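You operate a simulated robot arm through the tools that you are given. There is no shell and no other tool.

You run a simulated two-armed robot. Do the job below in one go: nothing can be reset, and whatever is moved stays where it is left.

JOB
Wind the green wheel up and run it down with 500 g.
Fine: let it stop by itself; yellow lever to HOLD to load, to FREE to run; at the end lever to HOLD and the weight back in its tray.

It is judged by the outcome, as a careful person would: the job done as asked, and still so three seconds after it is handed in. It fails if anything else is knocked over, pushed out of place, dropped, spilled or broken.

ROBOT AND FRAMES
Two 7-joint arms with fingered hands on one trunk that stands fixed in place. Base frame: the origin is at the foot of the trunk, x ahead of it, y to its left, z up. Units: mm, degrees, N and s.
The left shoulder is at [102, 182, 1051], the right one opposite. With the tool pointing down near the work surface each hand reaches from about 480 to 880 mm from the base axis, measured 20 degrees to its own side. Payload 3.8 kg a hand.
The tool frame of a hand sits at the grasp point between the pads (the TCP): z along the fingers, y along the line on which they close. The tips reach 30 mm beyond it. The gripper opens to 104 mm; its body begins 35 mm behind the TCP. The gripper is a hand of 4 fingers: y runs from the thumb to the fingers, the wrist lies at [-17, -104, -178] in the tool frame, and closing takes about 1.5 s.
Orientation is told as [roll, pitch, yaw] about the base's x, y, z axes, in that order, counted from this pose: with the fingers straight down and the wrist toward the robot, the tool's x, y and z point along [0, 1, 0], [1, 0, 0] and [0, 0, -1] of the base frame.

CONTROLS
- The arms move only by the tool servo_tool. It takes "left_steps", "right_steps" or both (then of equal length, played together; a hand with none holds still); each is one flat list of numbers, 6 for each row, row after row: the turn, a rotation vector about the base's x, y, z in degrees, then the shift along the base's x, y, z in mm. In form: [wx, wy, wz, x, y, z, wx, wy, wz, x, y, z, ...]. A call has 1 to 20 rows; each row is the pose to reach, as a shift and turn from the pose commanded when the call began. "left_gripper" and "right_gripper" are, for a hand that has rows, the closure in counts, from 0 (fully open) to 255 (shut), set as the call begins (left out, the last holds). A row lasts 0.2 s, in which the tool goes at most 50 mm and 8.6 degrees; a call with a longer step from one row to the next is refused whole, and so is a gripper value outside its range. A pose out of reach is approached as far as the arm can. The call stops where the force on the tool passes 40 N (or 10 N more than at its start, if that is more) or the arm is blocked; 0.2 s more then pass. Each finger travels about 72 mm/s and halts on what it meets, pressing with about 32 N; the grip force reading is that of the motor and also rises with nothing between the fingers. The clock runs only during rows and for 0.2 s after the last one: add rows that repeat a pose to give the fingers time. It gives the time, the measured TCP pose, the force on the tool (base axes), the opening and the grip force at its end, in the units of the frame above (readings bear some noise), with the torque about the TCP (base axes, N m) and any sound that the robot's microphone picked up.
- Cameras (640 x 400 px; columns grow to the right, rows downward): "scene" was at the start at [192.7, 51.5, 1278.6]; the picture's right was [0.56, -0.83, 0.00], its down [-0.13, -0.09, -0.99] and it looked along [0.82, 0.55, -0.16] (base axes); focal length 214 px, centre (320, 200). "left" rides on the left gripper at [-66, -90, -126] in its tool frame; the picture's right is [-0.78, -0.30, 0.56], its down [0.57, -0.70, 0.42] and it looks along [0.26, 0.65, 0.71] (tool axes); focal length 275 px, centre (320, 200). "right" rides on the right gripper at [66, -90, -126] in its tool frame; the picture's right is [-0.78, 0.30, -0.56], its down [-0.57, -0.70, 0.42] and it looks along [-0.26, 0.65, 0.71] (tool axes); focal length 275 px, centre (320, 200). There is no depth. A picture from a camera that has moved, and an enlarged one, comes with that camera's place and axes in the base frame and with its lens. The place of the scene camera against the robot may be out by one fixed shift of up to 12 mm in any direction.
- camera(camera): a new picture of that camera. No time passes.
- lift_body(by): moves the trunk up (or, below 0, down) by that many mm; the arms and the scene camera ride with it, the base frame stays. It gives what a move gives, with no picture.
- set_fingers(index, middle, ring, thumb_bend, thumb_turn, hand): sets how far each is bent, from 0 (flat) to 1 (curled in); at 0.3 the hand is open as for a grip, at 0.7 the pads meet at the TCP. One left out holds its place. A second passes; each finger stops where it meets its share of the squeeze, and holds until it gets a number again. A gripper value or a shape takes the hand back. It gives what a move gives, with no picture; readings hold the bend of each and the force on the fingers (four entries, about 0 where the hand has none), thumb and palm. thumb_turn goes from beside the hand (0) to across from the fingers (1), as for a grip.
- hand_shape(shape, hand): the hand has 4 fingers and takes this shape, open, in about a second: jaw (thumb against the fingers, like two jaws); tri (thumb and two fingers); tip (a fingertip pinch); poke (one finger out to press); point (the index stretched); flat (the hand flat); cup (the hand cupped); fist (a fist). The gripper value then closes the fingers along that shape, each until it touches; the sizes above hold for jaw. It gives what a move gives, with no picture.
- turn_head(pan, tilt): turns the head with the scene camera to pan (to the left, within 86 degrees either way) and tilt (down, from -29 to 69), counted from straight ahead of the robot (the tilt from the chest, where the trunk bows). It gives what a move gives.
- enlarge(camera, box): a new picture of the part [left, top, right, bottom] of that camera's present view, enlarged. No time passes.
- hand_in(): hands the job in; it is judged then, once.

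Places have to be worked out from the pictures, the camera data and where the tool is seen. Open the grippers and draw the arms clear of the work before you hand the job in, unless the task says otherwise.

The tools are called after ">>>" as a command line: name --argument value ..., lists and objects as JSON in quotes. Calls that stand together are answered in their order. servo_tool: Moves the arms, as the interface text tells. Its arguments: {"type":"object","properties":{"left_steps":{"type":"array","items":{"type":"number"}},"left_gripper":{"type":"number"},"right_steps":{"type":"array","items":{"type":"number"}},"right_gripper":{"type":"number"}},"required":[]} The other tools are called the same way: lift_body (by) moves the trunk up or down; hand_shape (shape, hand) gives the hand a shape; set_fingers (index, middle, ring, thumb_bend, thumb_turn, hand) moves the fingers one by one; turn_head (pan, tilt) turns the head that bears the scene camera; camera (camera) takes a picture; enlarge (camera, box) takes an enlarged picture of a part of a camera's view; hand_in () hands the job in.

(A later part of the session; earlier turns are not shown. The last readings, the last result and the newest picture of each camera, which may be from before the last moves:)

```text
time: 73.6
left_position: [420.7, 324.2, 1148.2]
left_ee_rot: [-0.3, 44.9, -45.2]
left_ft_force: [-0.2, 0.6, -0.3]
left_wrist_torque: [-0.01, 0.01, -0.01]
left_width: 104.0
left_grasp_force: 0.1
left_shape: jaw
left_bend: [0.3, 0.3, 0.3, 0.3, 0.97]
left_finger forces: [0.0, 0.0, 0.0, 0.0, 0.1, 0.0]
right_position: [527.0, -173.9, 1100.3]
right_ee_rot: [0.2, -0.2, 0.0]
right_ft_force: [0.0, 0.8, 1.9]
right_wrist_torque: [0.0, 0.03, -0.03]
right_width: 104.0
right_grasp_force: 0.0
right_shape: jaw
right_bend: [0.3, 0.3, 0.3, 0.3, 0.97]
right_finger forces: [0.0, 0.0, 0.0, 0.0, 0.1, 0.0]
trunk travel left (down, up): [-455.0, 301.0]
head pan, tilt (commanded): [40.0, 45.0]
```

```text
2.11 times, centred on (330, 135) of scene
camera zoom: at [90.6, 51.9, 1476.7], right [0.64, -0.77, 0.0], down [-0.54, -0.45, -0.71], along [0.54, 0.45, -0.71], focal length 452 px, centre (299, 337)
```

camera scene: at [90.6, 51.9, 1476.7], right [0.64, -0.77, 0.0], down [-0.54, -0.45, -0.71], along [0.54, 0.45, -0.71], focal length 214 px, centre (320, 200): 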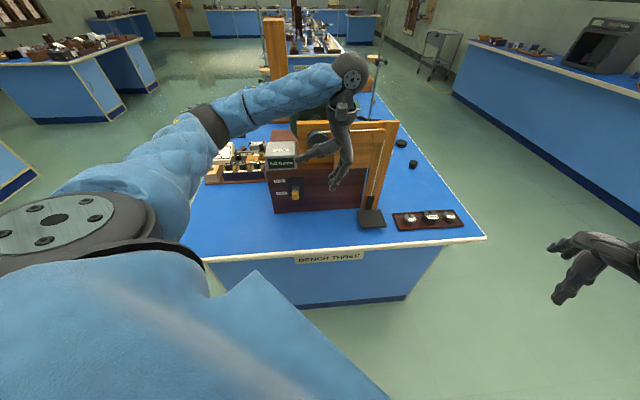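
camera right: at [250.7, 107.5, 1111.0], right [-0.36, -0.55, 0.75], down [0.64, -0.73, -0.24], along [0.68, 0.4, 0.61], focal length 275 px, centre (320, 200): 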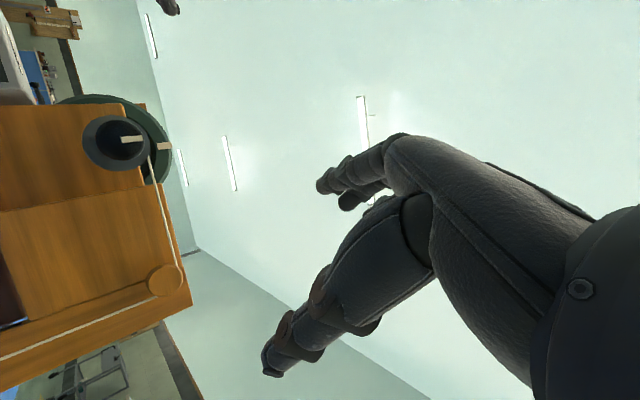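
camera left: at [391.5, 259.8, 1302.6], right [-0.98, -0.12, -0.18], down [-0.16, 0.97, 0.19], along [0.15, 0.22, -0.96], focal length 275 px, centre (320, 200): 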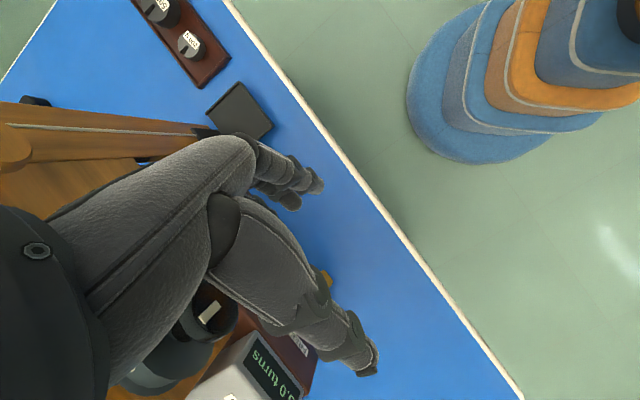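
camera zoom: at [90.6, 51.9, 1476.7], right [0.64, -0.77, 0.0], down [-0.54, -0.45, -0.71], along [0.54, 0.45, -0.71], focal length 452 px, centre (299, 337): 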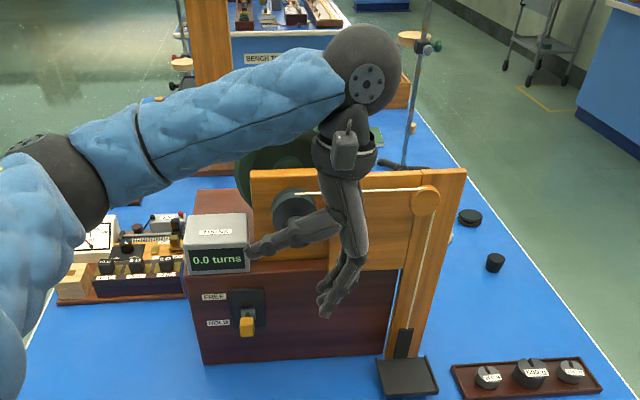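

The knob front centre is confirmed at about [478,382,1147]. I slide the open hand in along the knob axis so the fingers and thumb straddle the knob.

>>> servo_tool --left_steps '[0, 0, 0, 12, 12, 0, 0, 0, 0, 24, 25, 0, 0, 0, 0, 36, 38, 0, 0, 0, 0, 48, 50, 0, 0, 0, 0, 58, 61, 0, 0, 0, 0, 58, 61, 0]'

>>> camera --camera "left"

>>> enlarge --camera "scene" --box '[240, 40, 420, 230]'

```text
time: 75.0
left_position: [480.0, 387.5, 1147.7]
left_ee_rot: [-0.2, 44.9, -45.3]
left_ft_force: [-0.1, 0.2, 0.2]
left_wrist_torque: [0.01, -0.03, 0.0]
left_width: 104.0
left_grasp_force: 0.0
left_shape: jaw
left_bend: [0.3, 0.3, 0.3, 0.3, 0.97]
left_finger forces: [0.0, 0.0, 0.0, 0.1, 0.0, 0.1]
right_position: [527.6, -173.4, 1101.2]
right_ee_rot: [0.3, -0.2, 0.0]
right_ft_force: [0.3, 0.7, 0.6]
right_wrist_torque: [0.03, 0.0, 0.03]
right_width: 104.0
right_grasp_force: 0.1
right_shape: jaw
right_bend: [0.3, 0.3, 0.3, 0.3, 0.97]
right_finger forces: [0.0, 0.0, 0.0, 0.0, 0.1, 0.0]
trunk travel left (down, up): [-455.0, 301.0]
head pan, tilt (commanded): [40.0, 45.0]
```

```text
taken
camera left: at [451.1, 321.7, 1300.8], right [-0.98, -0.12, -0.18], down [-0.16, 0.97, 0.19], along [0.15, 0.22, -0.96], focal length 275 px, centre (320, 200)
```

left: 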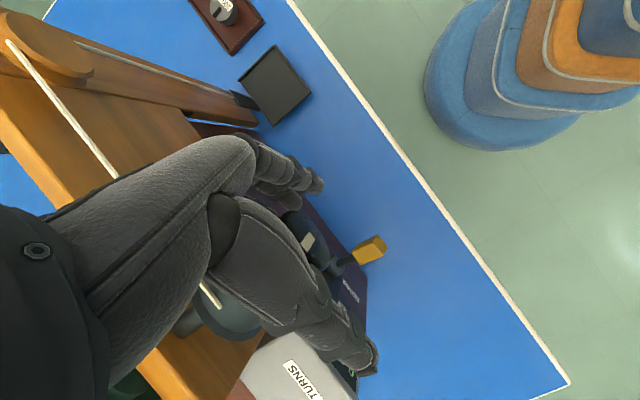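

```text
2.11 times, centred on (330, 135) of scene
camera zoom: at [91.0, 51.4, 1476.7], right [0.64, -0.77, 0.0], down [-0.54, -0.45, -0.71], along [0.54, 0.45, -0.71], focal length 452 px, centre (299, 337)
```

zoom: 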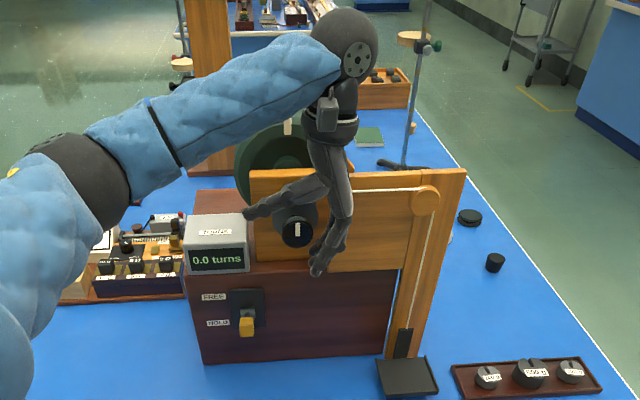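

The knob sits between the thumb (upper left) and the fingers (lower right), a few mm inside the planned spot. I close the hand on it.

>>> servo_tool --left_steps '[0, 0, 0, 0, 0, 0, 0, 0, 0, 0, 0, 0, 0, 0, 0, 0, 0, 0, 0, 0, 0, 0, 0, 0, 0, 0, 0, 0, 0, 0, 0, 0, 0, 0, 0, 0, 0, 0, 0, 0, 0, 0, 0, 0, 0, 0, 0, 0]' --left_gripper 255

>>> camera --camera "left"

>>> enlarge --camera "scene" --box '[240, 60, 420, 230]'

```text
time: 76.8
left_position: [477.6, 387.1, 1147.2]
left_ee_rot: [-0.4, 44.9, -45.2]
left_ft_force: [-14.7, 7.7, -5.7]
left_wrist_torque: [0.01, 0.12, -0.12]
left_width: 21.1
left_grasp_force: 31.8
left_shape: jaw
left_bend: [0.74, 0.61, 0.63, 0.78, 1.0]
left_finger forces: [14.5, 5.4, 0.0, 0.0, 25.3, 0.1]
right_position: [526.2, -172.8, 1101.1]
right_ee_rot: [0.3, -0.1, 0.0]
right_ft_force: [-0.7, -0.5, 0.2]
right_wrist_torque: [-0.02, 0.03, -0.02]
right_width: 104.0
right_grasp_force: 0.0
right_shape: jaw
right_bend: [0.3, 0.3, 0.3, 0.3, 0.97]
right_finger forces: [0.0, 0.0, 0.0, 0.1, 0.0, 0.0]
trunk travel left (down, up): [-455.0, 301.0]
head pan, tilt (commanded): [40.0, 45.0]
```

```text
taken
camera left: at [449.0, 323.7, 1300.4], right [-0.98, -0.12, -0.18], down [-0.16, 0.97, 0.19], along [0.15, 0.22, -0.96], focal length 275 px, centre (320, 200)
```

left: 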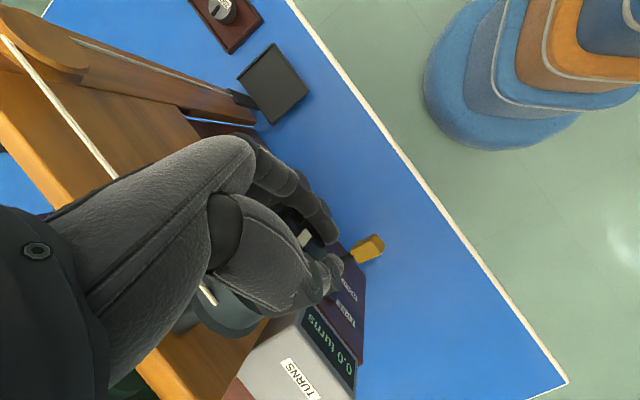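

```text
2.35 times, centred on (330, 145) of scene
camera zoom: at [89.0, 53.3, 1476.7], right [0.64, -0.77, 0.0], down [-0.54, -0.46, -0.71], along [0.54, 0.45, -0.71], focal length 505 px, centre (296, 329)
```

zoom: 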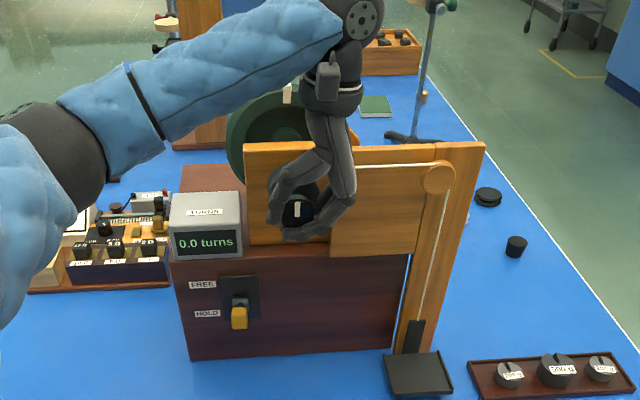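

The hand wraps the knob with thumb and two fingers loaded. I turn counter-clockwise slowly by 20° and check the mark and counter.

>>> servo_tool --left_steps '[-2.83, -2.83, 0, 0, 0, 0, -5.66, -5.66, 0, 0, 0, 0, -8.5, -8.5, 0, 0, 0, 0, -11.3, -11.3, 0, 0, 0, 0, -14.1, -14.1, 0, 0, 0, 0, -14.1, -14.1, 0, 0, 0, 0]'

>>> enlarge --camera "scene" --box '[240, 60, 420, 230]'

>>> camera --camera "left"

```text
time: 78.2
left_position: [477.7, 387.8, 1146.0]
left_ee_rot: [-0.3, 25.2, -45.4]
left_ft_force: [-16.1, 10.6, -19.6]
left_wrist_torque: [0.07, 0.18, -0.14]
left_width: 19.5
left_grasp_force: 32.2
left_shape: jaw
left_bend: [0.75, 0.61, 0.63, 0.78, 1.0]
left_finger forces: [15.3, 12.2, 0.0, 0.0, 26.8, 0.0]
right_position: [526.4, -170.4, 1100.8]
right_ee_rot: [0.2, -0.1, -0.1]
right_ft_force: [0.0, 0.6, 0.7]
right_wrist_torque: [0.0, -0.03, 0.01]
right_width: 104.0
right_grasp_force: 0.1
right_shape: jaw
right_bend: [0.3, 0.3, 0.3, 0.3, 0.97]
right_finger forces: [0.1, 0.0, 0.0, 0.0, 0.1, 0.0]
trunk travel left (down, up): [-455.0, 301.0]
head pan, tilt (commanded): [40.0, 45.0]
```

```text
2.35 times, centred on (330, 145) of scene
camera zoom: at [89.8, 54.8, 1476.5], right [0.64, -0.77, 0.0], down [-0.54, -0.46, -0.71], along [0.54, 0.45, -0.71], focal length 505 px, centre (296, 329)
```

zoom: 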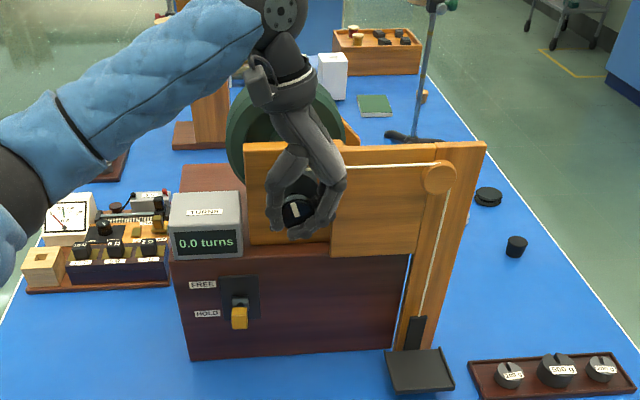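

```text
taken
camera left: at [411.1, 361.6, 1299.0], right [-0.91, -0.19, -0.37], down [-0.17, 0.98, -0.09], along [0.38, -0.02, -0.92], focal length 275 px, centre (320, 200)
```

left: 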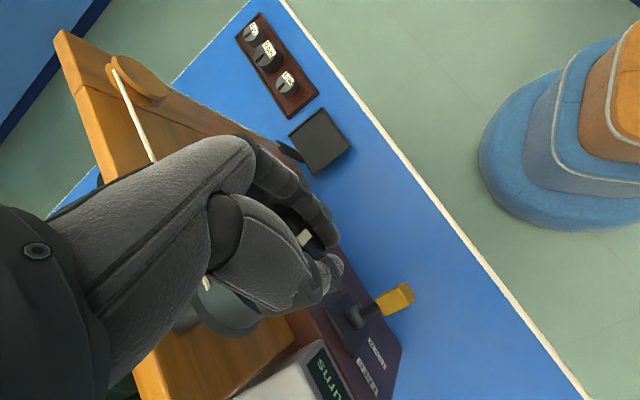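

The knob mark turned with the hand. I continue counter-clockwise another 60°, up to about +35°.

>>> servo_tool --left_steps '[-2.83, -2.83, 0, 0, 0, 0, -5.66, -5.66, 0, 0, 0, 0, -8.5, -8.5, 0, 0, 0, 0, -11.3, -11.3, 0, 0, 0, 0, -14.1, -14.1, 0, 0, 0, 0, -17, -17, 0, 0, 0, 0, -19.8, -19.8, 0, 0, 0, 0, -22.6, -22.6, 0, 0, 0, 0, -25.5, -25.5, 0, 0, 0, 0, -28.3, -28.3, 0, 0, 0, 0, -31.1, -31.1, 0, 0, 0, 0, -33.9, -33.9, 0, 0, 0, 0, -36.8, -36.8, 0, 0, 0, 0, -39.6, -39.6, 0, 0, 0, 0, -42.4, -42.4, 0, 0, 0, 0, -42.4, -42.4, 0, 0, 0, 0]'

>>> enlarge --camera "scene" --box '[240, 60, 420, 230]'

>>> camera --camera "left"

```text
time: 81.6
left_position: [479.4, 386.1, 1141.1]
left_ee_rot: [-0.6, -34.4, -45.2]
left_ft_force: [-2.5, 4.6, -34.8]
left_wrist_torque: [0.09, 0.13, 0.02]
left_width: 17.7
left_grasp_force: 32.0
left_shape: jaw
left_bend: [0.75, 0.62, 0.63, 0.77, 1.0]
left_finger forces: [6.2, 10.7, 0.0, 0.0, 33.0, 0.1]
right_position: [529.2, -170.5, 1100.2]
right_ee_rot: [0.2, 0.1, 0.0]
right_ft_force: [-0.5, 0.1, -0.4]
right_wrist_torque: [0.0, -0.01, 0.0]
right_width: 104.0
right_grasp_force: 0.1
right_shape: jaw
right_bend: [0.3, 0.3, 0.3, 0.3, 0.97]
right_finger forces: [0.0, 0.0, 0.1, 0.0, 0.0, 0.0]
trunk travel left (down, up): [-455.0, 301.0]
head pan, tilt (commanded): [40.0, 45.0]
```

```text
2.35 times, centred on (330, 145) of scene
camera zoom: at [93.7, 54.7, 1476.2], right [0.64, -0.77, 0.0], down [-0.54, -0.46, -0.7], along [0.54, 0.45, -0.71], focal length 505 px, centre (296, 329)
```

zoom: 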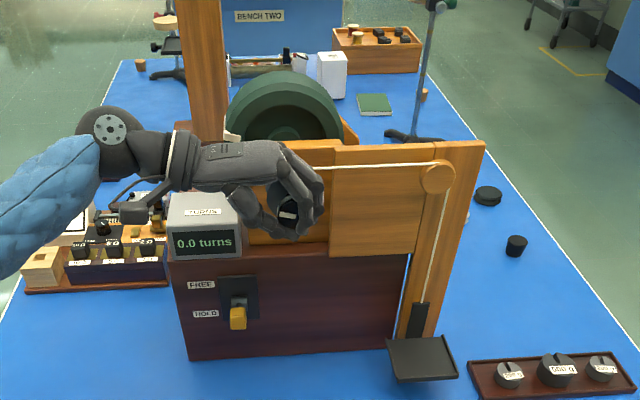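

```text
taken
camera left: at [330.8, 443.5, 1195.0], right [-0.51, -0.6, -0.62], down [0.17, 0.64, -0.75], along [0.85, -0.48, -0.22], focal length 275 px, centre (320, 200)
```

left: 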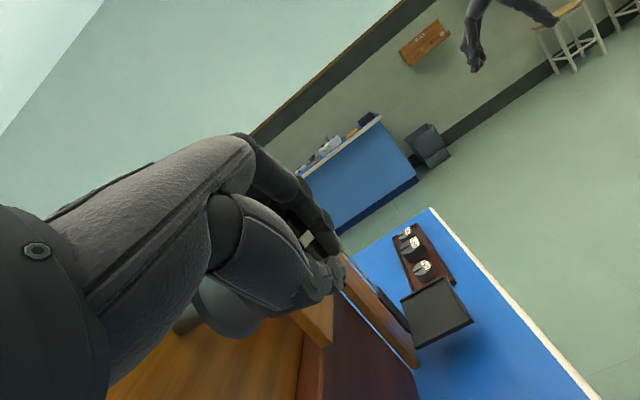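

The knob, the wheel (its mark moved left) and the pan (risen) all follow, so this grip winds the wheel. The regrasp needs the lever on HOLD, and the right hand can only reach the lever with a lower trunk. So I turn the knob gently back to its start, to release it with the pan down again.

>>> servo_tool --left_steps '[3.54, 3.54, 0, 0, 0, 0, 7.07, 7.07, 0, 0, 0, 0, 10.6, 10.6, 0, 0, 0, 0, 14.1, 14.1, 0, 0, 0, 0, 17.7, 17.7, 0, 0, 0, 0, 21.2, 21.2, 0, 0, 0, 0, 24.7, 24.7, 0, 0, 0, 0, 28.3, 28.3, 0, 0, 0, 0, 31.8, 31.8, 0, 0, 0, 0, 35.4, 35.4, 0, 0, 0, 0, 38.9, 38.9, 0, 0, 0, 0, 42.4, 42.4, 0, 0, 0, 0, 46, 46, 0, 0, 0, 0, 49.5, 49.5, 0, 0, 0, 0, 53, 53, 0, 0, 0, 0, 56.6, 56.6, 0, 0, 0, 0, 56.6, 56.6, 0, 0, 0, 0]'

>>> enlarge --camera "scene" --box '[240, 60, 420, 230]'

```text
time: 85.2
left_position: [477.6, 387.8, 1147.8]
left_ee_rot: [-0.3, 44.9, -45.2]
left_ft_force: [-6.6, 19.2, 5.3]
left_wrist_torque: [0.17, -0.07, -0.05]
left_width: 17.9
left_grasp_force: 32.2
left_shape: jaw
left_bend: [0.75, 0.62, 0.63, 0.77, 1.0]
left_finger forces: [1.6, 12.7, 0.0, 0.0, 26.3, 0.0]
right_position: [525.4, -171.3, 1099.5]
right_ee_rot: [0.2, 0.0, 0.1]
right_ft_force: [-0.5, 1.1, 0.5]
right_wrist_torque: [0.01, -0.04, 0.01]
right_width: 104.2
right_grasp_force: 0.0
right_shape: jaw
right_bend: [0.3, 0.3, 0.3, 0.3, 0.97]
right_finger forces: [0.1, 0.1, 0.0, 0.0, 0.1, 0.1]
trunk travel left (down, up): [-455.0, 301.0]
head pan, tilt (commanded): [40.0, 45.0]
```

```text
2.35 times, centred on (330, 145) of scene
camera zoom: at [89.5, 54.6, 1476.8], right [0.64, -0.77, 0.0], down [-0.54, -0.46, -0.71], along [0.54, 0.45, -0.71], focal length 505 px, centre (296, 329)
```

zoom: 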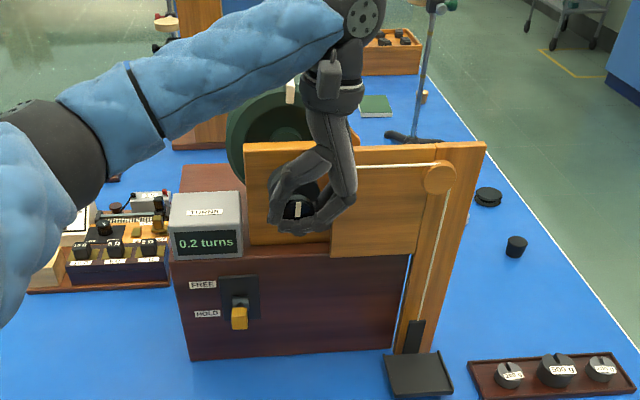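

Turning back made the counter read 0.2, so it counts run-down turns. The pan is down again. I open the left hand, back it out along the axis and raise it, ready to lower the trunk.

>>> servo_tool --left_steps '[0, 0, 0, 0, 0, 0, 0, 0, 0, 0, 0, 0, 0, 0, 0, 0, 0, 0, 0, 0, 0, 0, 0, 0, 0, 0, 0, 0, 0, 0, 0, 0, 0, -16, -16, 0, 0, 0, 0, -32, -32, 0, 0, 0, 0, -48, -48, 0, 0, 0, 0, -64, -64, 0, 0, 0, 0, -64, -64, 40, 0, 0, 0, -64, -64, 80, 0, 0, 0, -64, -64, 120, 0, 0, 0, -64, -64, 160, 0, 0, 0, -64, -64, 200, 0, 0, 0, -64, -64, 240, 0, 0, 0, -64, -64, 240]' --left_gripper 0

>>> camera --camera "scene"

```text
time: 88.6
left_position: [418.0, 324.4, 1386.1]
left_ee_rot: [-0.4, 45.0, -45.3]
left_ft_force: [0.4, 0.9, -0.9]
left_wrist_torque: [-0.01, 0.01, -0.02]
left_width: 103.5
left_grasp_force: 0.0
left_shape: jaw
left_bend: [0.3, 0.3, 0.3, 0.3, 0.97]
left_finger forces: [0.0, 0.0, 0.0, 0.0, 0.1, 0.0]
right_position: [528.3, -173.9, 1099.8]
right_ee_rot: [0.2, 0.0, 0.0]
right_ft_force: [-0.2, 0.1, 0.5]
right_wrist_torque: [0.0, 0.0, 0.0]
right_width: 104.1
right_grasp_force: 0.1
right_shape: jaw
right_bend: [0.3, 0.3, 0.3, 0.3, 0.97]
right_finger forces: [0.0, 0.0, 0.1, 0.1, 0.0, 0.1]
trunk travel left (down, up): [-455.0, 301.0]
head pan, tilt (commanded): [40.0, 45.0]
```

```text
taken
camera scene: at [91.6, 52.4, 1476.6], right [0.64, -0.77, 0.0], down [-0.54, -0.46, -0.71], along [0.54, 0.45, -0.71], focal length 214 px, centre (320, 200)
```

scene: 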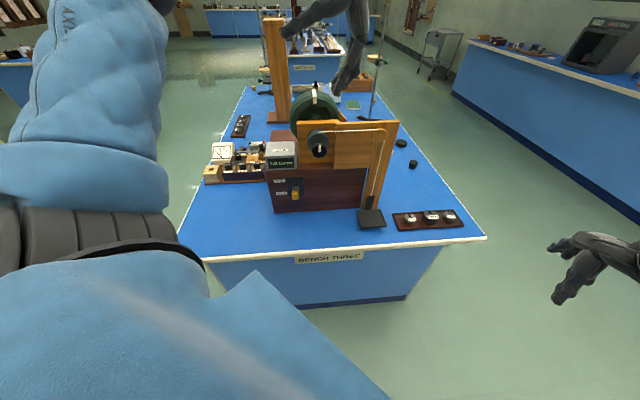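

Everything is clear. I lower the trunk by 250 mm to the starting height. That brings the left hand down in front of the knob again, and the right shoulder within reach of the lever, pan and weights.

>>> lift_body --by -250

>>> camera --camera "scene"

```text
time: 91.2
left_position: [414.5, 320.9, 1138.3]
left_ee_rot: [-0.3, 45.1, -45.3]
left_ft_force: [-1.0, 0.6, -0.6]
left_wrist_torque: [0.02, 0.0, -0.01]
left_width: 103.8
left_grasp_force: 0.1
left_shape: jaw
left_bend: [0.3, 0.3, 0.3, 0.3, 0.97]
left_finger forces: [0.0, 0.0, 0.0, 0.0, 0.0, 0.0]
right_position: [526.7, -173.9, 851.4]
right_ee_rot: [0.4, -0.1, 0.0]
right_ft_force: [0.0, 0.3, -0.7]
right_wrist_torque: [0.01, 0.0, 0.05]
right_width: 104.1
right_grasp_force: 0.1
right_shape: jaw
right_bend: [0.3, 0.3, 0.3, 0.3, 0.97]
right_finger forces: [0.1, 0.1, 0.0, 0.0, 0.0, 0.0]
trunk travel left (down, up): [-205.0, 551.0]
head pan, tilt (commanded): [40.0, 45.0]
```

```text
taken
camera scene: at [177.8, 51.5, 1222.7], right [0.64, -0.77, 0.0], down [-0.54, -0.45, -0.71], along [0.54, 0.45, -0.71], focal length 214 px, centre (320, 200)
```

scene: 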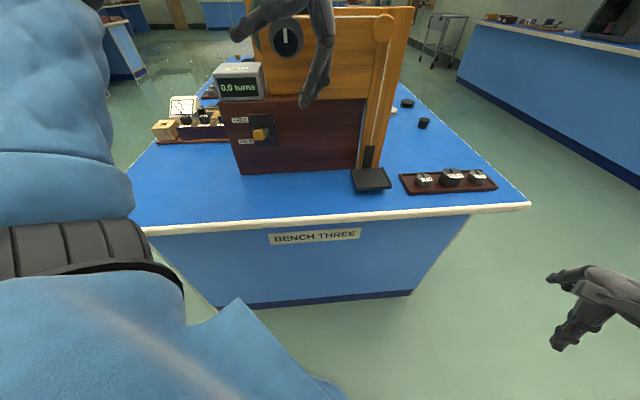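

The counter is back at 0.0. I set the head for a better view and test the left hand's roll sweep in free air at this trunk height.

>>> turn_head --pan 36 --tilt 28

>>> servo_tool --left_steps '[-5.66, -5.66, 0, 0, 0, 4, -11.3, -11.3, 0, 0, 0, 9, -17, -17, 0, 0, 0, 9, -22.6, -22.6, 0, 0, 0, 9, -28.3, -28.3, 0, 0, 0, 9, -33.9, -33.9, 0, 0, 0, 9, -39.6, -39.6, 0, 0, 0, 9, -45.3, -45.3, 0, 0, 0, 9, -50.9, -50.9, 0, 0, 0, 9, -56.6, -56.6, 0, 0, 0, 9, -62.2, -62.2, 0, 0, 0, 9, -62.2, -62.2, 0, 0, 0, 9]'

>>> camera --camera "scene"

```text
time: 92.0
left_position: [415.1, 321.6, 1137.4]
left_ee_rot: [-0.3, 45.0, -45.3]
left_ft_force: [0.3, -0.4, 0.5]
left_wrist_torque: [0.02, 0.0, 0.0]
left_width: 103.5
left_grasp_force: 0.2
left_shape: jaw
left_bend: [0.3, 0.3, 0.3, 0.3, 0.97]
left_finger forces: [0.1, 0.0, 0.0, 0.0, 0.0, 0.1]
right_position: [527.7, -173.8, 850.8]
right_ee_rot: [0.3, 0.0, 0.0]
right_ft_force: [-0.4, 0.8, 0.5]
right_wrist_torque: [0.01, 0.01, 0.01]
right_width: 104.1
right_grasp_force: 0.1
right_shape: jaw
right_bend: [0.3, 0.3, 0.3, 0.3, 0.97]
right_finger forces: [0.0, 0.0, 0.0, 0.1, 0.0, 0.1]
trunk travel left (down, up): [-205.0, 551.0]
head pan, tilt (commanded): [36.0, 28.0]
```

```text
time: 94.6
left_position: [415.7, 320.9, 1147.2]
left_ee_rot: [0.0, -43.0, -45.2]
left_ft_force: [0.1, 1.0, -0.2]
left_wrist_torque: [0.01, 0.0, -0.01]
left_width: 104.1
left_grasp_force: 0.1
left_shape: jaw
left_bend: [0.3, 0.3, 0.3, 0.3, 0.97]
left_finger forces: [0.0, 0.0, 0.1, 0.0, 0.1, 0.0]
right_position: [527.6, -173.2, 850.2]
right_ee_rot: [0.3, 0.0, 0.1]
right_ft_force: [0.0, -0.3, -0.2]
right_wrist_torque: [-0.02, -0.02, 0.03]
right_width: 103.9
right_grasp_force: 0.1
right_shape: jaw
right_bend: [0.3, 0.3, 0.3, 0.3, 0.97]
right_finger forces: [0.0, 0.0, 0.1, 0.1, 0.0, 0.0]
trunk travel left (down, up): [-205.0, 551.0]
head pan, tilt (commanded): [36.0, 28.0]
```

```text
taken
camera scene: at [189.7, 52.8, 1248.3], right [0.59, -0.81, 0.0], down [-0.38, -0.28, -0.88], along [0.71, 0.52, -0.47], focal length 214 px, centre (320, 200)
```

scene: 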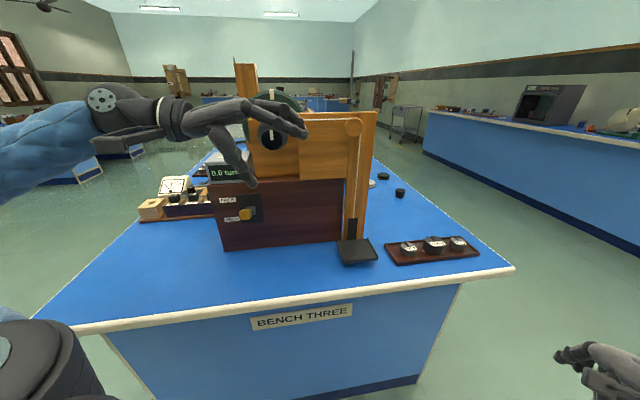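

The full sweep works at this height. I see how much further it can go counter-clockwise.

>>> servo_tool --left_steps '[-5.66, -5.66, 0, 0, 0, 0, -11.3, -11.3, 0, 0, 0, 0, -17, -17, 0, 0, 0, 0, -22.6, -22.6, 0, 0, 0, 0, -28.3, -28.3, 0, 0, 0, 0, -33.9, -33.9, 0, 0, 0, 0, -39.6, -39.6, 0, 0, 0, 0, -45.3, -45.3, 0, 0, 0, 0]'

>>> camera --camera "scene"

```text
time: 96.4
left_position: [350.8, 323.0, 1128.6]
left_ee_rot: [-177.0, -82.9, 132.6]
left_ft_force: [0.8, -0.5, 0.3]
left_wrist_torque: [0.02, 0.02, 0.0]
left_width: 103.7
left_grasp_force: 0.0
left_shape: jaw
left_bend: [0.3, 0.3, 0.3, 0.3, 0.97]
left_finger forces: [0.0, 0.0, 0.1, 0.0, 0.0, 0.1]
left hand out of reach, approached as far as the arm can: row 6, 7, 8
right_position: [527.2, -174.0, 850.3]
right_ee_rot: [0.3, -0.1, 0.0]
right_ft_force: [0.4, 1.1, -0.2]
right_wrist_torque: [-0.01, 0.02, 0.04]
right_width: 103.5
right_grasp_force: 0.1
right_shape: jaw
right_bend: [0.3, 0.3, 0.3, 0.3, 0.97]
right_finger forces: [0.0, 0.0, 0.0, 0.0, 0.1, 0.0]
trunk travel left (down, up): [-205.0, 551.0]
head pan, tilt (commanded): [36.0, 28.0]
```

```text
taken
camera scene: at [189.6, 52.8, 1248.3], right [0.59, -0.81, 0.0], down [-0.38, -0.28, -0.88], along [0.71, 0.52, -0.47], focal length 214 px, centre (320, 200)
```

scene: 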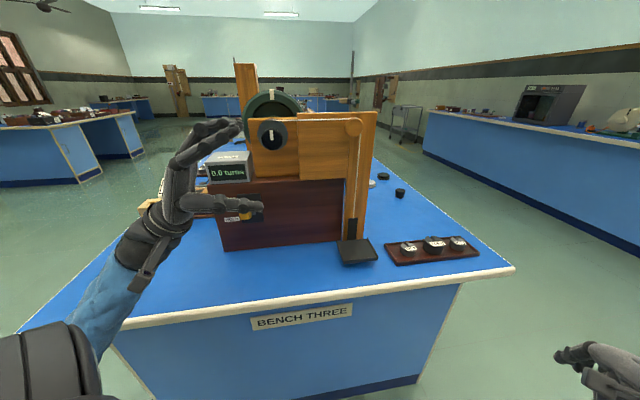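

The stroke can run from -45° to about +80° without trouble. I roll back to the -45° starting pose in front of the knob.

>>> servo_tool --left_steps '[5.56, 5.6, 0, 14, 0, 4, 11.1, 11.2, 0, 28, 0, 8, 16.7, 16.8, 0, 42, 0, 12, 22.2, 22.4, 0, 56, 1, 16, 27.8, 28, 0, 66, 1, 18, 33.4, 33.6, 0, 73, 1, 18, 38.9, 39.2, 0, 73, 1, 18, 44.5, 44.8, 0, 73, 1, 18, 50, 50.5, 0, 73, 1, 18, 55.6, 56.1, 0, 73, 1, 18, 61.2, 61.7, 0, 73, 1, 18, 66.7, 67.3, 0, 73, 1, 18, 72.3, 72.9, 0, 73, 1, 18, 77.9, 78.5, 0, 73, 1, 18, 83.4, 84.1, 0, 73, 1, 18, 89, 89.7, 0, 73, 1, 18, 94.5, 95.3, 0, 73, 1, 18, 100.1, 100.9, 0, 73, 1, 18, 100.1, 100.9, 0, 73, 1, 18]'

>>> camera --camera "scene"

```text
time: 100.4
left_position: [422.6, 322.8, 1145.8]
left_ee_rot: [0.7, 45.3, -44.3]
left_ft_force: [0.4, -0.7, -0.8]
left_wrist_torque: [0.01, 0.0, 0.01]
left_width: 103.9
left_grasp_force: 0.1
left_shape: jaw
left_bend: [0.3, 0.3, 0.3, 0.3, 0.97]
left_finger forces: [0.0, 0.0, 0.0, 0.0, 0.0, 0.0]
right_position: [527.8, -172.1, 850.1]
right_ee_rot: [0.3, 0.0, 0.0]
right_ft_force: [-0.1, -0.8, 0.2]
right_wrist_torque: [0.04, 0.01, -0.03]
right_width: 104.0
right_grasp_force: 0.1
right_shape: jaw
right_bend: [0.3, 0.3, 0.3, 0.3, 0.97]
right_finger forces: [0.1, 0.0, 0.1, 0.0, 0.0, 0.0]
trunk travel left (down, up): [-205.0, 551.0]
head pan, tilt (commanded): [36.0, 28.0]
```

```text
taken
camera scene: at [189.7, 53.1, 1248.3], right [0.59, -0.81, 0.0], down [-0.38, -0.28, -0.88], along [0.71, 0.52, -0.47], focal length 214 px, centre (320, 200)
```

scene: 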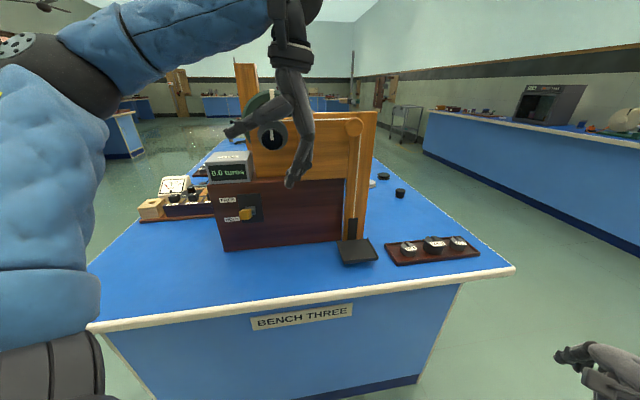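

The left hand is back at the start pose. I slide it in around the knob again, as before, with the grip still open. Then I bring the right hand to the lever.

>>> servo_tool --left_steps '[0, 0, 0, 12, 12, 0, 0, 0, 0, 24, 25, 0, 0, 0, 0, 36, 38, 0, 0, 0, 0, 48, 50, 0, 0, 0, 0, 59, 61, 1, 0, 0, 0, 59, 61, 1]'

>>> camera --camera "left"

>>> enlarge --camera "scene" --box '[200, 60, 400, 280]'

```text
time: 101.8
left_position: [483.6, 385.5, 1144.5]
left_ee_rot: [0.9, 45.3, -44.4]
left_ft_force: [-0.3, -0.3, 0.1]
left_wrist_torque: [0.0, -0.02, -0.01]
left_width: 103.9
left_grasp_force: 0.0
left_shape: jaw
left_bend: [0.3, 0.3, 0.3, 0.3, 0.97]
left_finger forces: [0.0, 0.1, 0.1, 0.1, 0.0, 0.0]
right_position: [526.5, -175.4, 849.6]
right_ee_rot: [0.3, 0.0, 0.0]
right_ft_force: [-0.9, -0.2, 0.3]
right_wrist_torque: [-0.02, 0.01, 0.0]
right_width: 104.3
right_grasp_force: 0.0
right_shape: jaw
right_bend: [0.3, 0.3, 0.3, 0.3, 0.97]
right_finger forces: [0.0, 0.0, 0.1, 0.1, 0.1, 0.1]
trunk travel left (down, up): [-205.0, 551.0]
head pan, tilt (commanded): [36.0, 28.0]
```

```text
taken
camera left: at [453.5, 318.6, 1297.1], right [-0.97, -0.12, -0.19], down [-0.16, 0.97, 0.2], along [0.16, 0.23, -0.96], focal length 275 px, centre (320, 200)
```

left: 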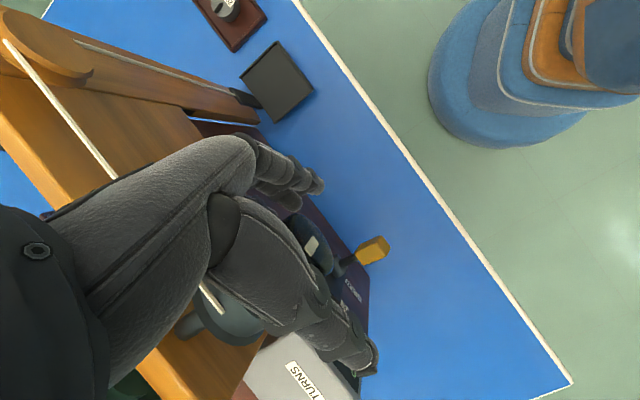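

```text
1.82 times, centred on (300, 170) of scene
camera zoom: at [189.6, 52.8, 1248.3], right [0.59, -0.81, 0.0], down [-0.38, -0.28, -0.88], along [0.71, 0.52, -0.47], focal length 390 px, centre (356, 254)
```

zoom: 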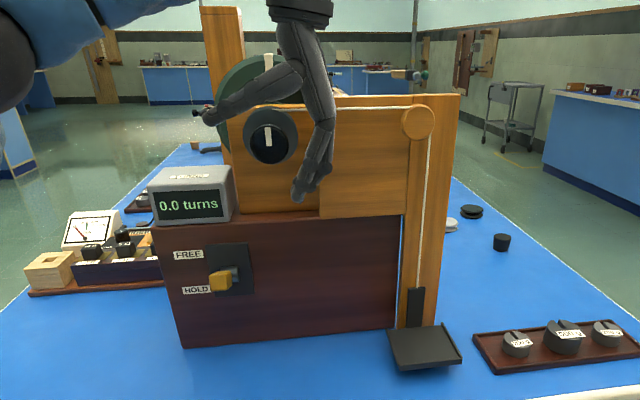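

The left hand straddles the knob. Now I bring the right hand, tilted forward and turned left, to a staging place in front of the lever.

>>> servo_tool --right_steps '[1.5, -3.2, 3.6, -8, 33, 6, 3, -6.3, 7.1, -18, 67, 14, 4.4, -9.5, 10.7, -28, 101, 22, 5.9, -12.6, 14.2, -38, 135, 30, 7.4, -15.8, 17.8, -48, 170, 38, 8.8, -18.9, 21.3, -58, 205, 46, 10.3, -22.1, 24.9, -68, 240, 54, 11.8, -25.3, 28.4, -78, 275, 62, 13.2, -28.4, 32, -88, 310, 70, 14.7, -31.6, 35.5, -98, 345, 80, 16.2, -34.7, 39.1, -108, 380, 90, 17.6, -37.9, 42.7, -118, 414, 100, 19.1, -41, 46.2, -128, 448, 110, 19.6, -42.1, 47.4, -138, 482, 118, 19.6, -42.1, 47.4, -147, 516, 126, 19.6, -42.1, 47.4, -155, 546, 134, 19.6, -42.1, 47.4, -155, 546, 134]'

>>> camera --camera "scene"

>>> camera --camera "right"

```text
time: 105.4
left_position: [482.7, 385.4, 1144.7]
left_ee_rot: [0.9, 45.1, -44.3]
left_ft_force: [-0.5, 0.0, 0.1]
left_wrist_torque: [0.0, 0.02, -0.02]
left_width: 103.8
left_grasp_force: 0.1
left_shape: jaw
left_bend: [0.3, 0.3, 0.3, 0.3, 0.97]
left_finger forces: [0.1, 0.0, 0.1, 0.0, 0.0, 0.1]
right_position: [384.8, 337.5, 999.3]
right_ee_rot: [0.2, -45.0, 50.2]
right_ft_force: [-0.2, -1.1, -0.2]
right_wrist_torque: [0.03, 0.02, 0.01]
right_width: 103.8
right_grasp_force: 0.2
right_shape: jaw
right_bend: [0.3, 0.3, 0.3, 0.3, 0.97]
right_finger forces: [0.0, 0.0, 0.1, 0.0, 0.1, 0.0]
right hand out of reach, approached as far as the arm can: row 14, 15, 16, 17
trunk travel left (down, up): [-205.0, 551.0]
head pan, tilt (commanded): [36.0, 28.0]
```

```text
taken
camera scene: at [189.7, 52.9, 1248.3], right [0.59, -0.81, 0.0], down [-0.38, -0.28, -0.88], along [0.71, 0.52, -0.47], focal length 214 px, centre (320, 200)
```

scene: 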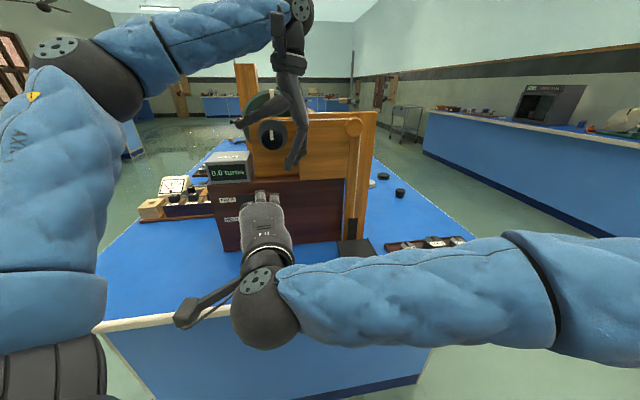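

```text
taken
camera right: at [237.7, 262.1, 1024.5], right [0.48, -0.64, 0.6], down [0.31, -0.51, -0.8], along [0.82, 0.57, -0.05], focal length 275 px, centre (320, 200)
```

right: 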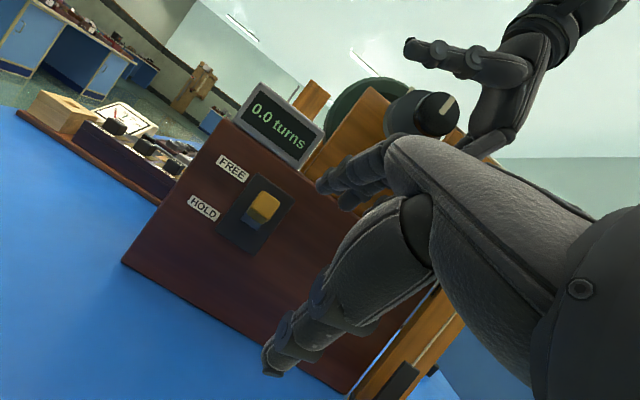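

The right camera gives a good head-on view of the lever. I enlarge it to judge its position and size.

>>> enlarge --camera "right" --box '[170, 130, 340, 270]'

```text
2.86 times, centred on (255, 200) of right
camera zoom: at [237.7, 262.1, 1024.5], right [0.48, -0.64, 0.6], down [0.31, -0.51, -0.8], along [0.82, 0.57, -0.05], focal length 786 px, centre (506, 200)
```

zoom: 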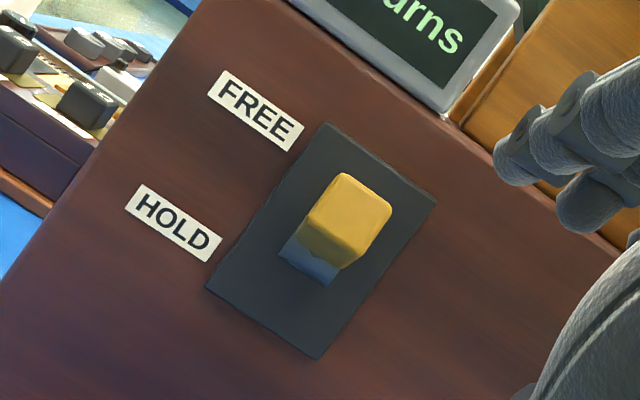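

The lever clearly points up at FREE, with the block front near [431,438,979]. The arm's limit is the bent wrist, so I turn the right hand to point more to the left. Fingers go above and the thumb below lever height, and it approaches from the right.

>>> servo_tool --right_steps '[2.8, -1.3, 5.9, 6, 2, -3, 5.5, -2.6, 11.9, 12, 4, -6, 8.3, -3.8, 17.8, 18, 7, -9, 11, -5.1, 23.8, 24, 10, -12, 13.8, -6.4, 29.7, 30, 12, -15, 13.8, -6.4, 29.7, 30, 12, -15]'

>>> camera --camera "scene"

>>> camera --camera "right"

```text
time: 106.8
left_position: [482.8, 385.5, 1144.3]
left_ee_rot: [0.8, 45.1, -44.2]
left_ft_force: [0.3, 0.1, 0.3]
left_wrist_torque: [-0.01, -0.05, -0.02]
left_width: 103.7
left_grasp_force: 0.1
left_shape: jaw
left_bend: [0.3, 0.3, 0.3, 0.3, 0.97]
left_finger forces: [0.1, 0.0, 0.0, 0.1, 0.0, 0.0]
right_position: [414.1, 348.9, 989.2]
right_ee_rot: [-2.1, -60.1, 82.0]
right_ft_force: [-0.7, 0.3, -7.5]
right_wrist_torque: [0.5, -0.04, -0.09]
right_width: 104.0
right_grasp_force: 0.1
right_shape: jaw
right_bend: [0.3, 0.3, 0.3, 0.3, 0.97]
right_finger forces: [0.0, 0.0, 0.0, 0.1, 0.0, 0.0]
right hand out of reach, approached as far as the arm can: row 1, 2, 3, 4
trunk travel left (down, up): [-205.0, 551.0]
head pan, tilt (commanded): [36.0, 28.0]
```

```text
taken
camera scene: at [189.0, 54.2, 1248.1], right [0.59, -0.81, 0.0], down [-0.38, -0.28, -0.88], along [0.71, 0.52, -0.47], focal length 214 px, centre (320, 200)
```

scene: 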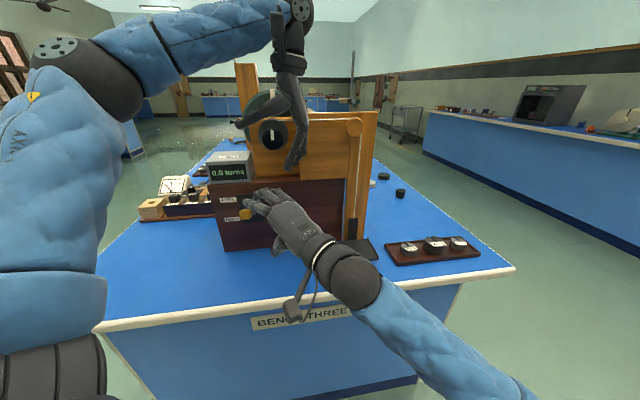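

```text
taken
camera right: at [323.3, 208.6, 973.7], right [0.7, -0.46, 0.55], down [0.58, -0.08, -0.81], along [0.42, 0.88, 0.21], focal length 275 px, centre (320, 200)
```

right: 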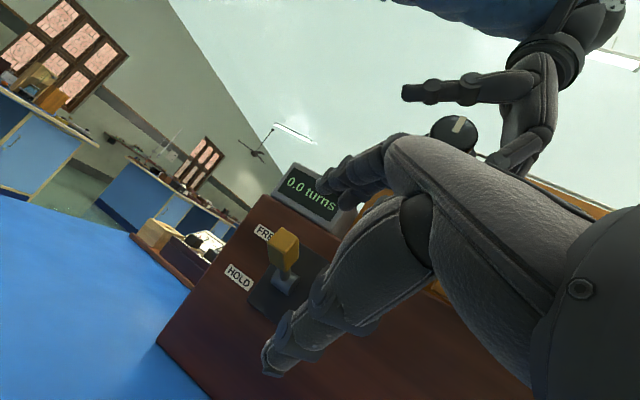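

The right arm now sits well, elbow low, with the lever ahead between fingers and thumb. I move in so the open hand straddles the lever block.

>>> servo_tool --right_steps '[0, 0, 0, 4, 20, -2, 0, 0, 0, 8, 40, -4, 0, 0, 0, 12, 60, -6, 0, 0, 0, 16, 78, -8, 0, 0, 0, 16, 78, -8]'

>>> camera --camera "right"

>>> enlarge --camera "scene" --box '[190, 120, 350, 270]'

```text
time: 108.0
left_position: [483.3, 385.0, 1145.2]
left_ee_rot: [0.8, 45.3, -44.3]
left_ft_force: [0.6, -0.3, 0.0]
left_wrist_torque: [0.0, 0.01, 0.0]
left_width: 103.8
left_grasp_force: 0.1
left_shape: jaw
left_bend: [0.3, 0.3, 0.3, 0.3, 0.97]
left_finger forces: [0.0, 0.1, 0.1, 0.0, 0.1, 0.0]
right_position: [430.0, 400.5, 975.6]
right_ee_rot: [0.2, -60.0, 79.9]
right_ft_force: [0.0, 0.0, 0.6]
right_wrist_torque: [0.04, -0.02, 0.0]
right_width: 104.0
right_grasp_force: 0.1
right_shape: jaw
right_bend: [0.3, 0.3, 0.3, 0.3, 0.97]
right_finger forces: [0.0, 0.0, 0.0, 0.2, 0.0, 0.1]
right hand out of reach, approached as far as the arm can: row 3, 4, 5
trunk travel left (down, up): [-205.0, 551.0]
head pan, tilt (commanded): [36.0, 28.0]
```

```text
taken
camera right: at [338.6, 261.1, 960.4], right [0.71, -0.46, 0.53], down [0.57, -0.08, -0.82], along [0.42, 0.88, 0.21], focal length 275 px, centre (320, 200)
```

right: 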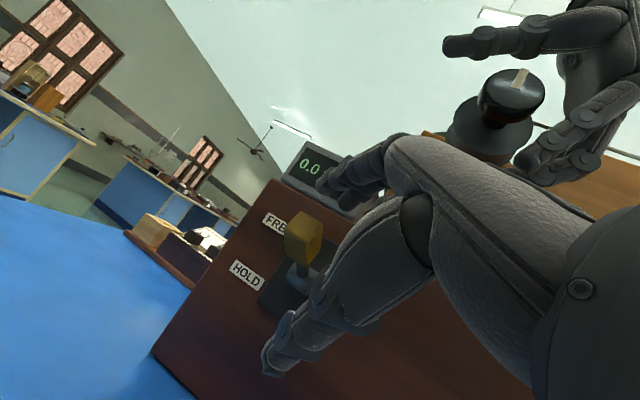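

```text
2.67 times, centred on (270, 195) of scene
camera zoom: at [189.7, 52.9, 1248.3], right [0.59, -0.81, 0.0], down [-0.38, -0.28, -0.88], along [0.71, 0.52, -0.47], focal length 572 px, centre (453, 213)
```

zoom: 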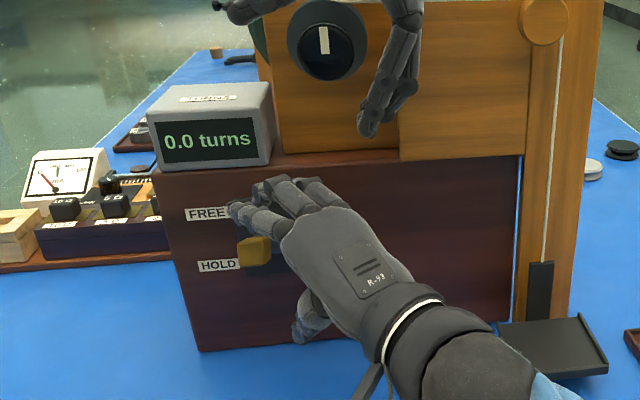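

The arm stops about 40 mm short of the block in this orientation. I back off a little and try a flatter, less left-turned hand to reach further.

>>> servo_tool --right_steps '[4.7, -1.7, -5, -8, -15, 0, 9.5, -3.5, -9.9, -15, -30, 0, 14.2, -5.2, -14.9, -15, -30, 0, 18.9, -6.9, -19.8, -15, -30, 0, 18.9, -6.9, -19.8, -8, -10, 0, 18.9, -6.9, -19.8, 0, 10, 0, 18.9, -6.9, -19.8, 2, 30, -2, 18.9, -6.9, -19.8, 2, 38, -3, 18.9, -6.9, -19.8, 2, 38, -3]'

>>> camera --camera "right"

>>> camera --camera "scene"

```text
time: 110.0
left_position: [483.4, 384.1, 1145.4]
left_ee_rot: [0.8, 45.3, -44.3]
left_ft_force: [0.2, -0.2, -0.9]
left_wrist_torque: [0.01, 0.01, 0.02]
left_width: 103.6
left_grasp_force: 0.1
left_shape: jaw
left_bend: [0.3, 0.3, 0.3, 0.3, 0.97]
left_finger forces: [0.1, 0.1, 0.0, 0.0, 0.0, 0.1]
right_position: [498.0, 344.0, 973.7]
right_ee_rot: [2.2, -79.0, 63.7]
right_ft_force: [0.0, 0.1, -0.3]
right_wrist_torque: [-0.01, -0.03, 0.0]
right_width: 104.2
right_grasp_force: 0.0
right_shape: jaw
right_bend: [0.3, 0.3, 0.3, 0.3, 0.97]
right_finger forces: [0.0, 0.1, 0.1, 0.1, 0.0, 0.0]
right hand out of reach, approached as far as the arm can: row 1, 2, 3, 4, 5, 6, 7, 8, 9
trunk travel left (down, up): [-205.0, 551.0]
head pan, tilt (commanded): [36.0, 28.0]
```

```text
taken
camera right: at [380.3, 243.3, 909.4], right [0.51, -0.77, 0.39], down [0.63, 0.03, -0.77], along [0.58, 0.64, 0.5], focal length 275 px, centre (320, 200)
```

right: 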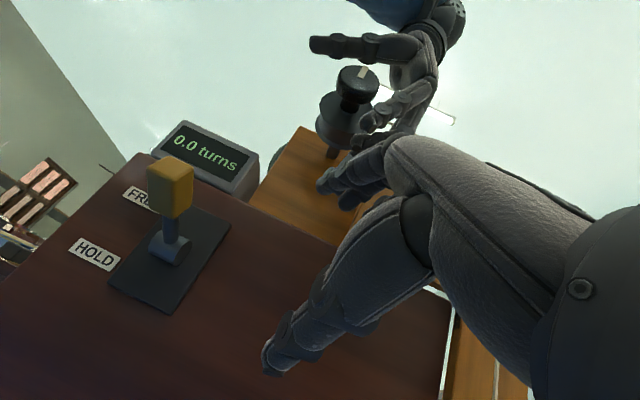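

```text
taken
camera scene: at [189.7, 52.9, 1248.3], right [0.59, -0.81, 0.0], down [-0.38, -0.28, -0.88], along [0.71, 0.52, -0.47], focal length 214 px, centre (320, 200)
```

scene: 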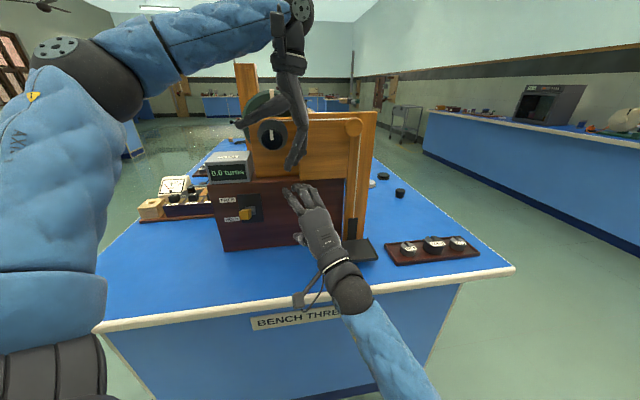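

That orientation reaches less to the left, so I go back to the earlier one, whose open fingers can already lie on top of the lever block. I will press the lever down to HOLD and test whether the knob can be wound while held.

>>> servo_tool --right_steps '[-4.6, 1.3, 3.5, -18, 0, 9, -9.2, 2.6, 7.1, -37, 10, 18, -13.7, 3.9, 10.6, -55, 20, 27, -18.3, 5.2, 14.1, -73, 30, 36, -18.3, 5.2, 14.1, -70, 50, 36, -18.3, 5.2, 14.1, -70, 52, 36]'

>>> camera --camera "right"

>>> enlarge --camera "scene" --box '[190, 120, 350, 270]'

```text
time: 111.4
left_position: [482.7, 384.6, 1144.9]
left_ee_rot: [0.8, 45.1, -44.3]
left_ft_force: [-0.5, -0.5, 0.1]
left_wrist_torque: [-0.02, -0.01, 0.0]
left_width: 103.6
left_grasp_force: 0.1
left_shape: jaw
left_bend: [0.3, 0.3, 0.3, 0.3, 0.97]
left_finger forces: [0.0, 0.1, 0.0, 0.1, 0.1, 0.1]
right_position: [428.2, 393.5, 1007.1]
right_ee_rot: [0.0, -60.0, 80.0]
right_ft_force: [-0.7, -0.1, -0.3]
right_wrist_torque: [-0.04, 0.03, -0.01]
right_width: 103.8
right_grasp_force: 0.0
right_shape: jaw
right_bend: [0.3, 0.3, 0.3, 0.3, 0.97]
right_finger forces: [0.0, 0.0, 0.0, 0.0, 0.0, 0.0]
trunk travel left (down, up): [-205.0, 551.0]
head pan, tilt (commanded): [36.0, 28.0]
```

```text
taken
camera right: at [336.2, 253.9, 992.9], right [0.71, -0.46, 0.54], down [0.57, -0.08, -0.82], along [0.42, 0.88, 0.2], focal length 275 px, centre (320, 200)
```

right: 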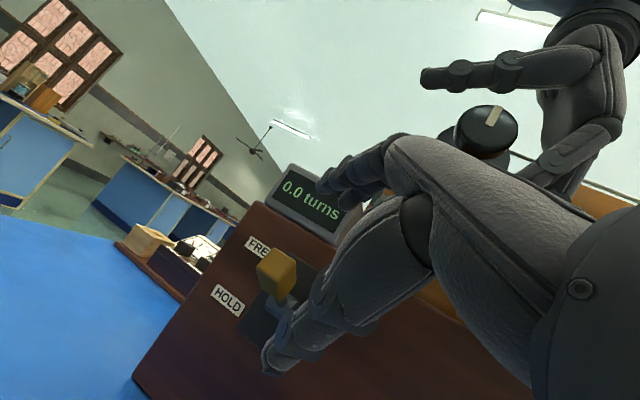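

```text
2.67 times, centred on (270, 195) of scene
camera zoom: at [189.7, 52.8, 1248.3], right [0.59, -0.81, 0.0], down [-0.38, -0.28, -0.88], along [0.71, 0.52, -0.47], focal length 572 px, centre (453, 213)
```

zoom: 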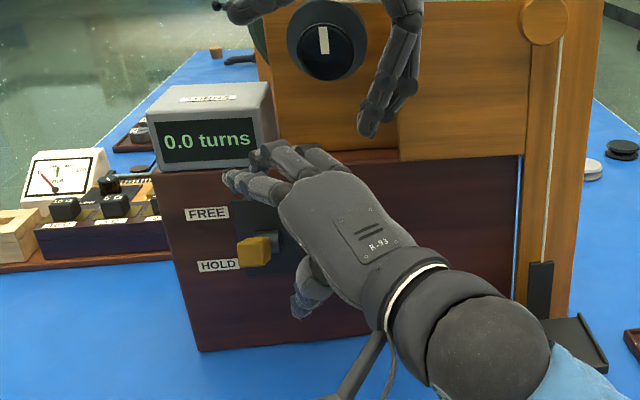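

This pose was reached exactly, with the lever block between thumb and fingers. I try 35 mm further left at this height.

>>> servo_tool --right_steps '[0, 0, 0, 1, 10, 0, 0, 0, 0, 3, 20, 0, 0, 0, 0, 4, 35, 0, 0, 0, 0, 4, 35, 0]'

>>> camera --camera "right"

```text
time: 112.4
left_position: [483.2, 383.8, 1144.5]
left_ee_rot: [0.9, 45.2, -44.3]
left_ft_force: [-0.4, 0.6, -0.7]
left_wrist_torque: [0.0, -0.05, 0.0]
left_width: 103.6
left_grasp_force: 0.1
left_shape: jaw
left_bend: [0.3, 0.3, 0.3, 0.3, 0.97]
left_finger forces: [0.0, 0.0, 0.1, 0.0, 0.0, 0.0]
right_position: [433.5, 401.0, 1008.0]
right_ee_rot: [-0.2, -60.0, 80.1]
right_ft_force: [-0.7, 0.4, -0.2]
right_wrist_torque: [-0.04, 0.0, -0.03]
right_width: 104.0
right_grasp_force: 0.1
right_shape: jaw
right_bend: [0.3, 0.3, 0.3, 0.3, 0.97]
right_finger forces: [0.1, 0.0, 0.0, 0.0, 0.1, 0.0]
right hand out of reach, approached as far as the arm can: row 1, 2, 3, 4
trunk travel left (down, up): [-205.0, 551.0]
head pan, tilt (commanded): [36.0, 28.0]
```

```text
taken
camera right: at [341.4, 261.4, 992.4], right [0.71, -0.46, 0.54], down [0.57, -0.08, -0.82], along [0.42, 0.88, 0.2], focal length 275 px, centre (320, 200)
```

right: 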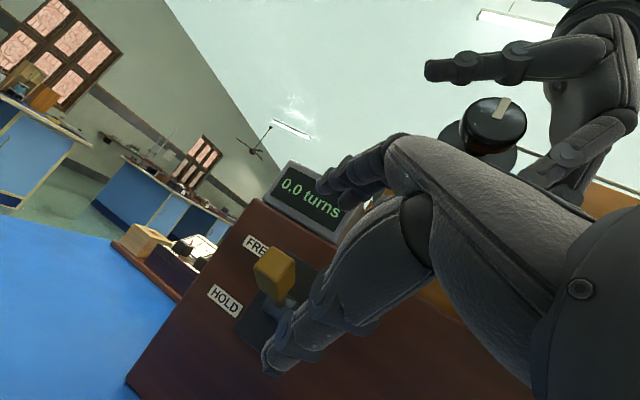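

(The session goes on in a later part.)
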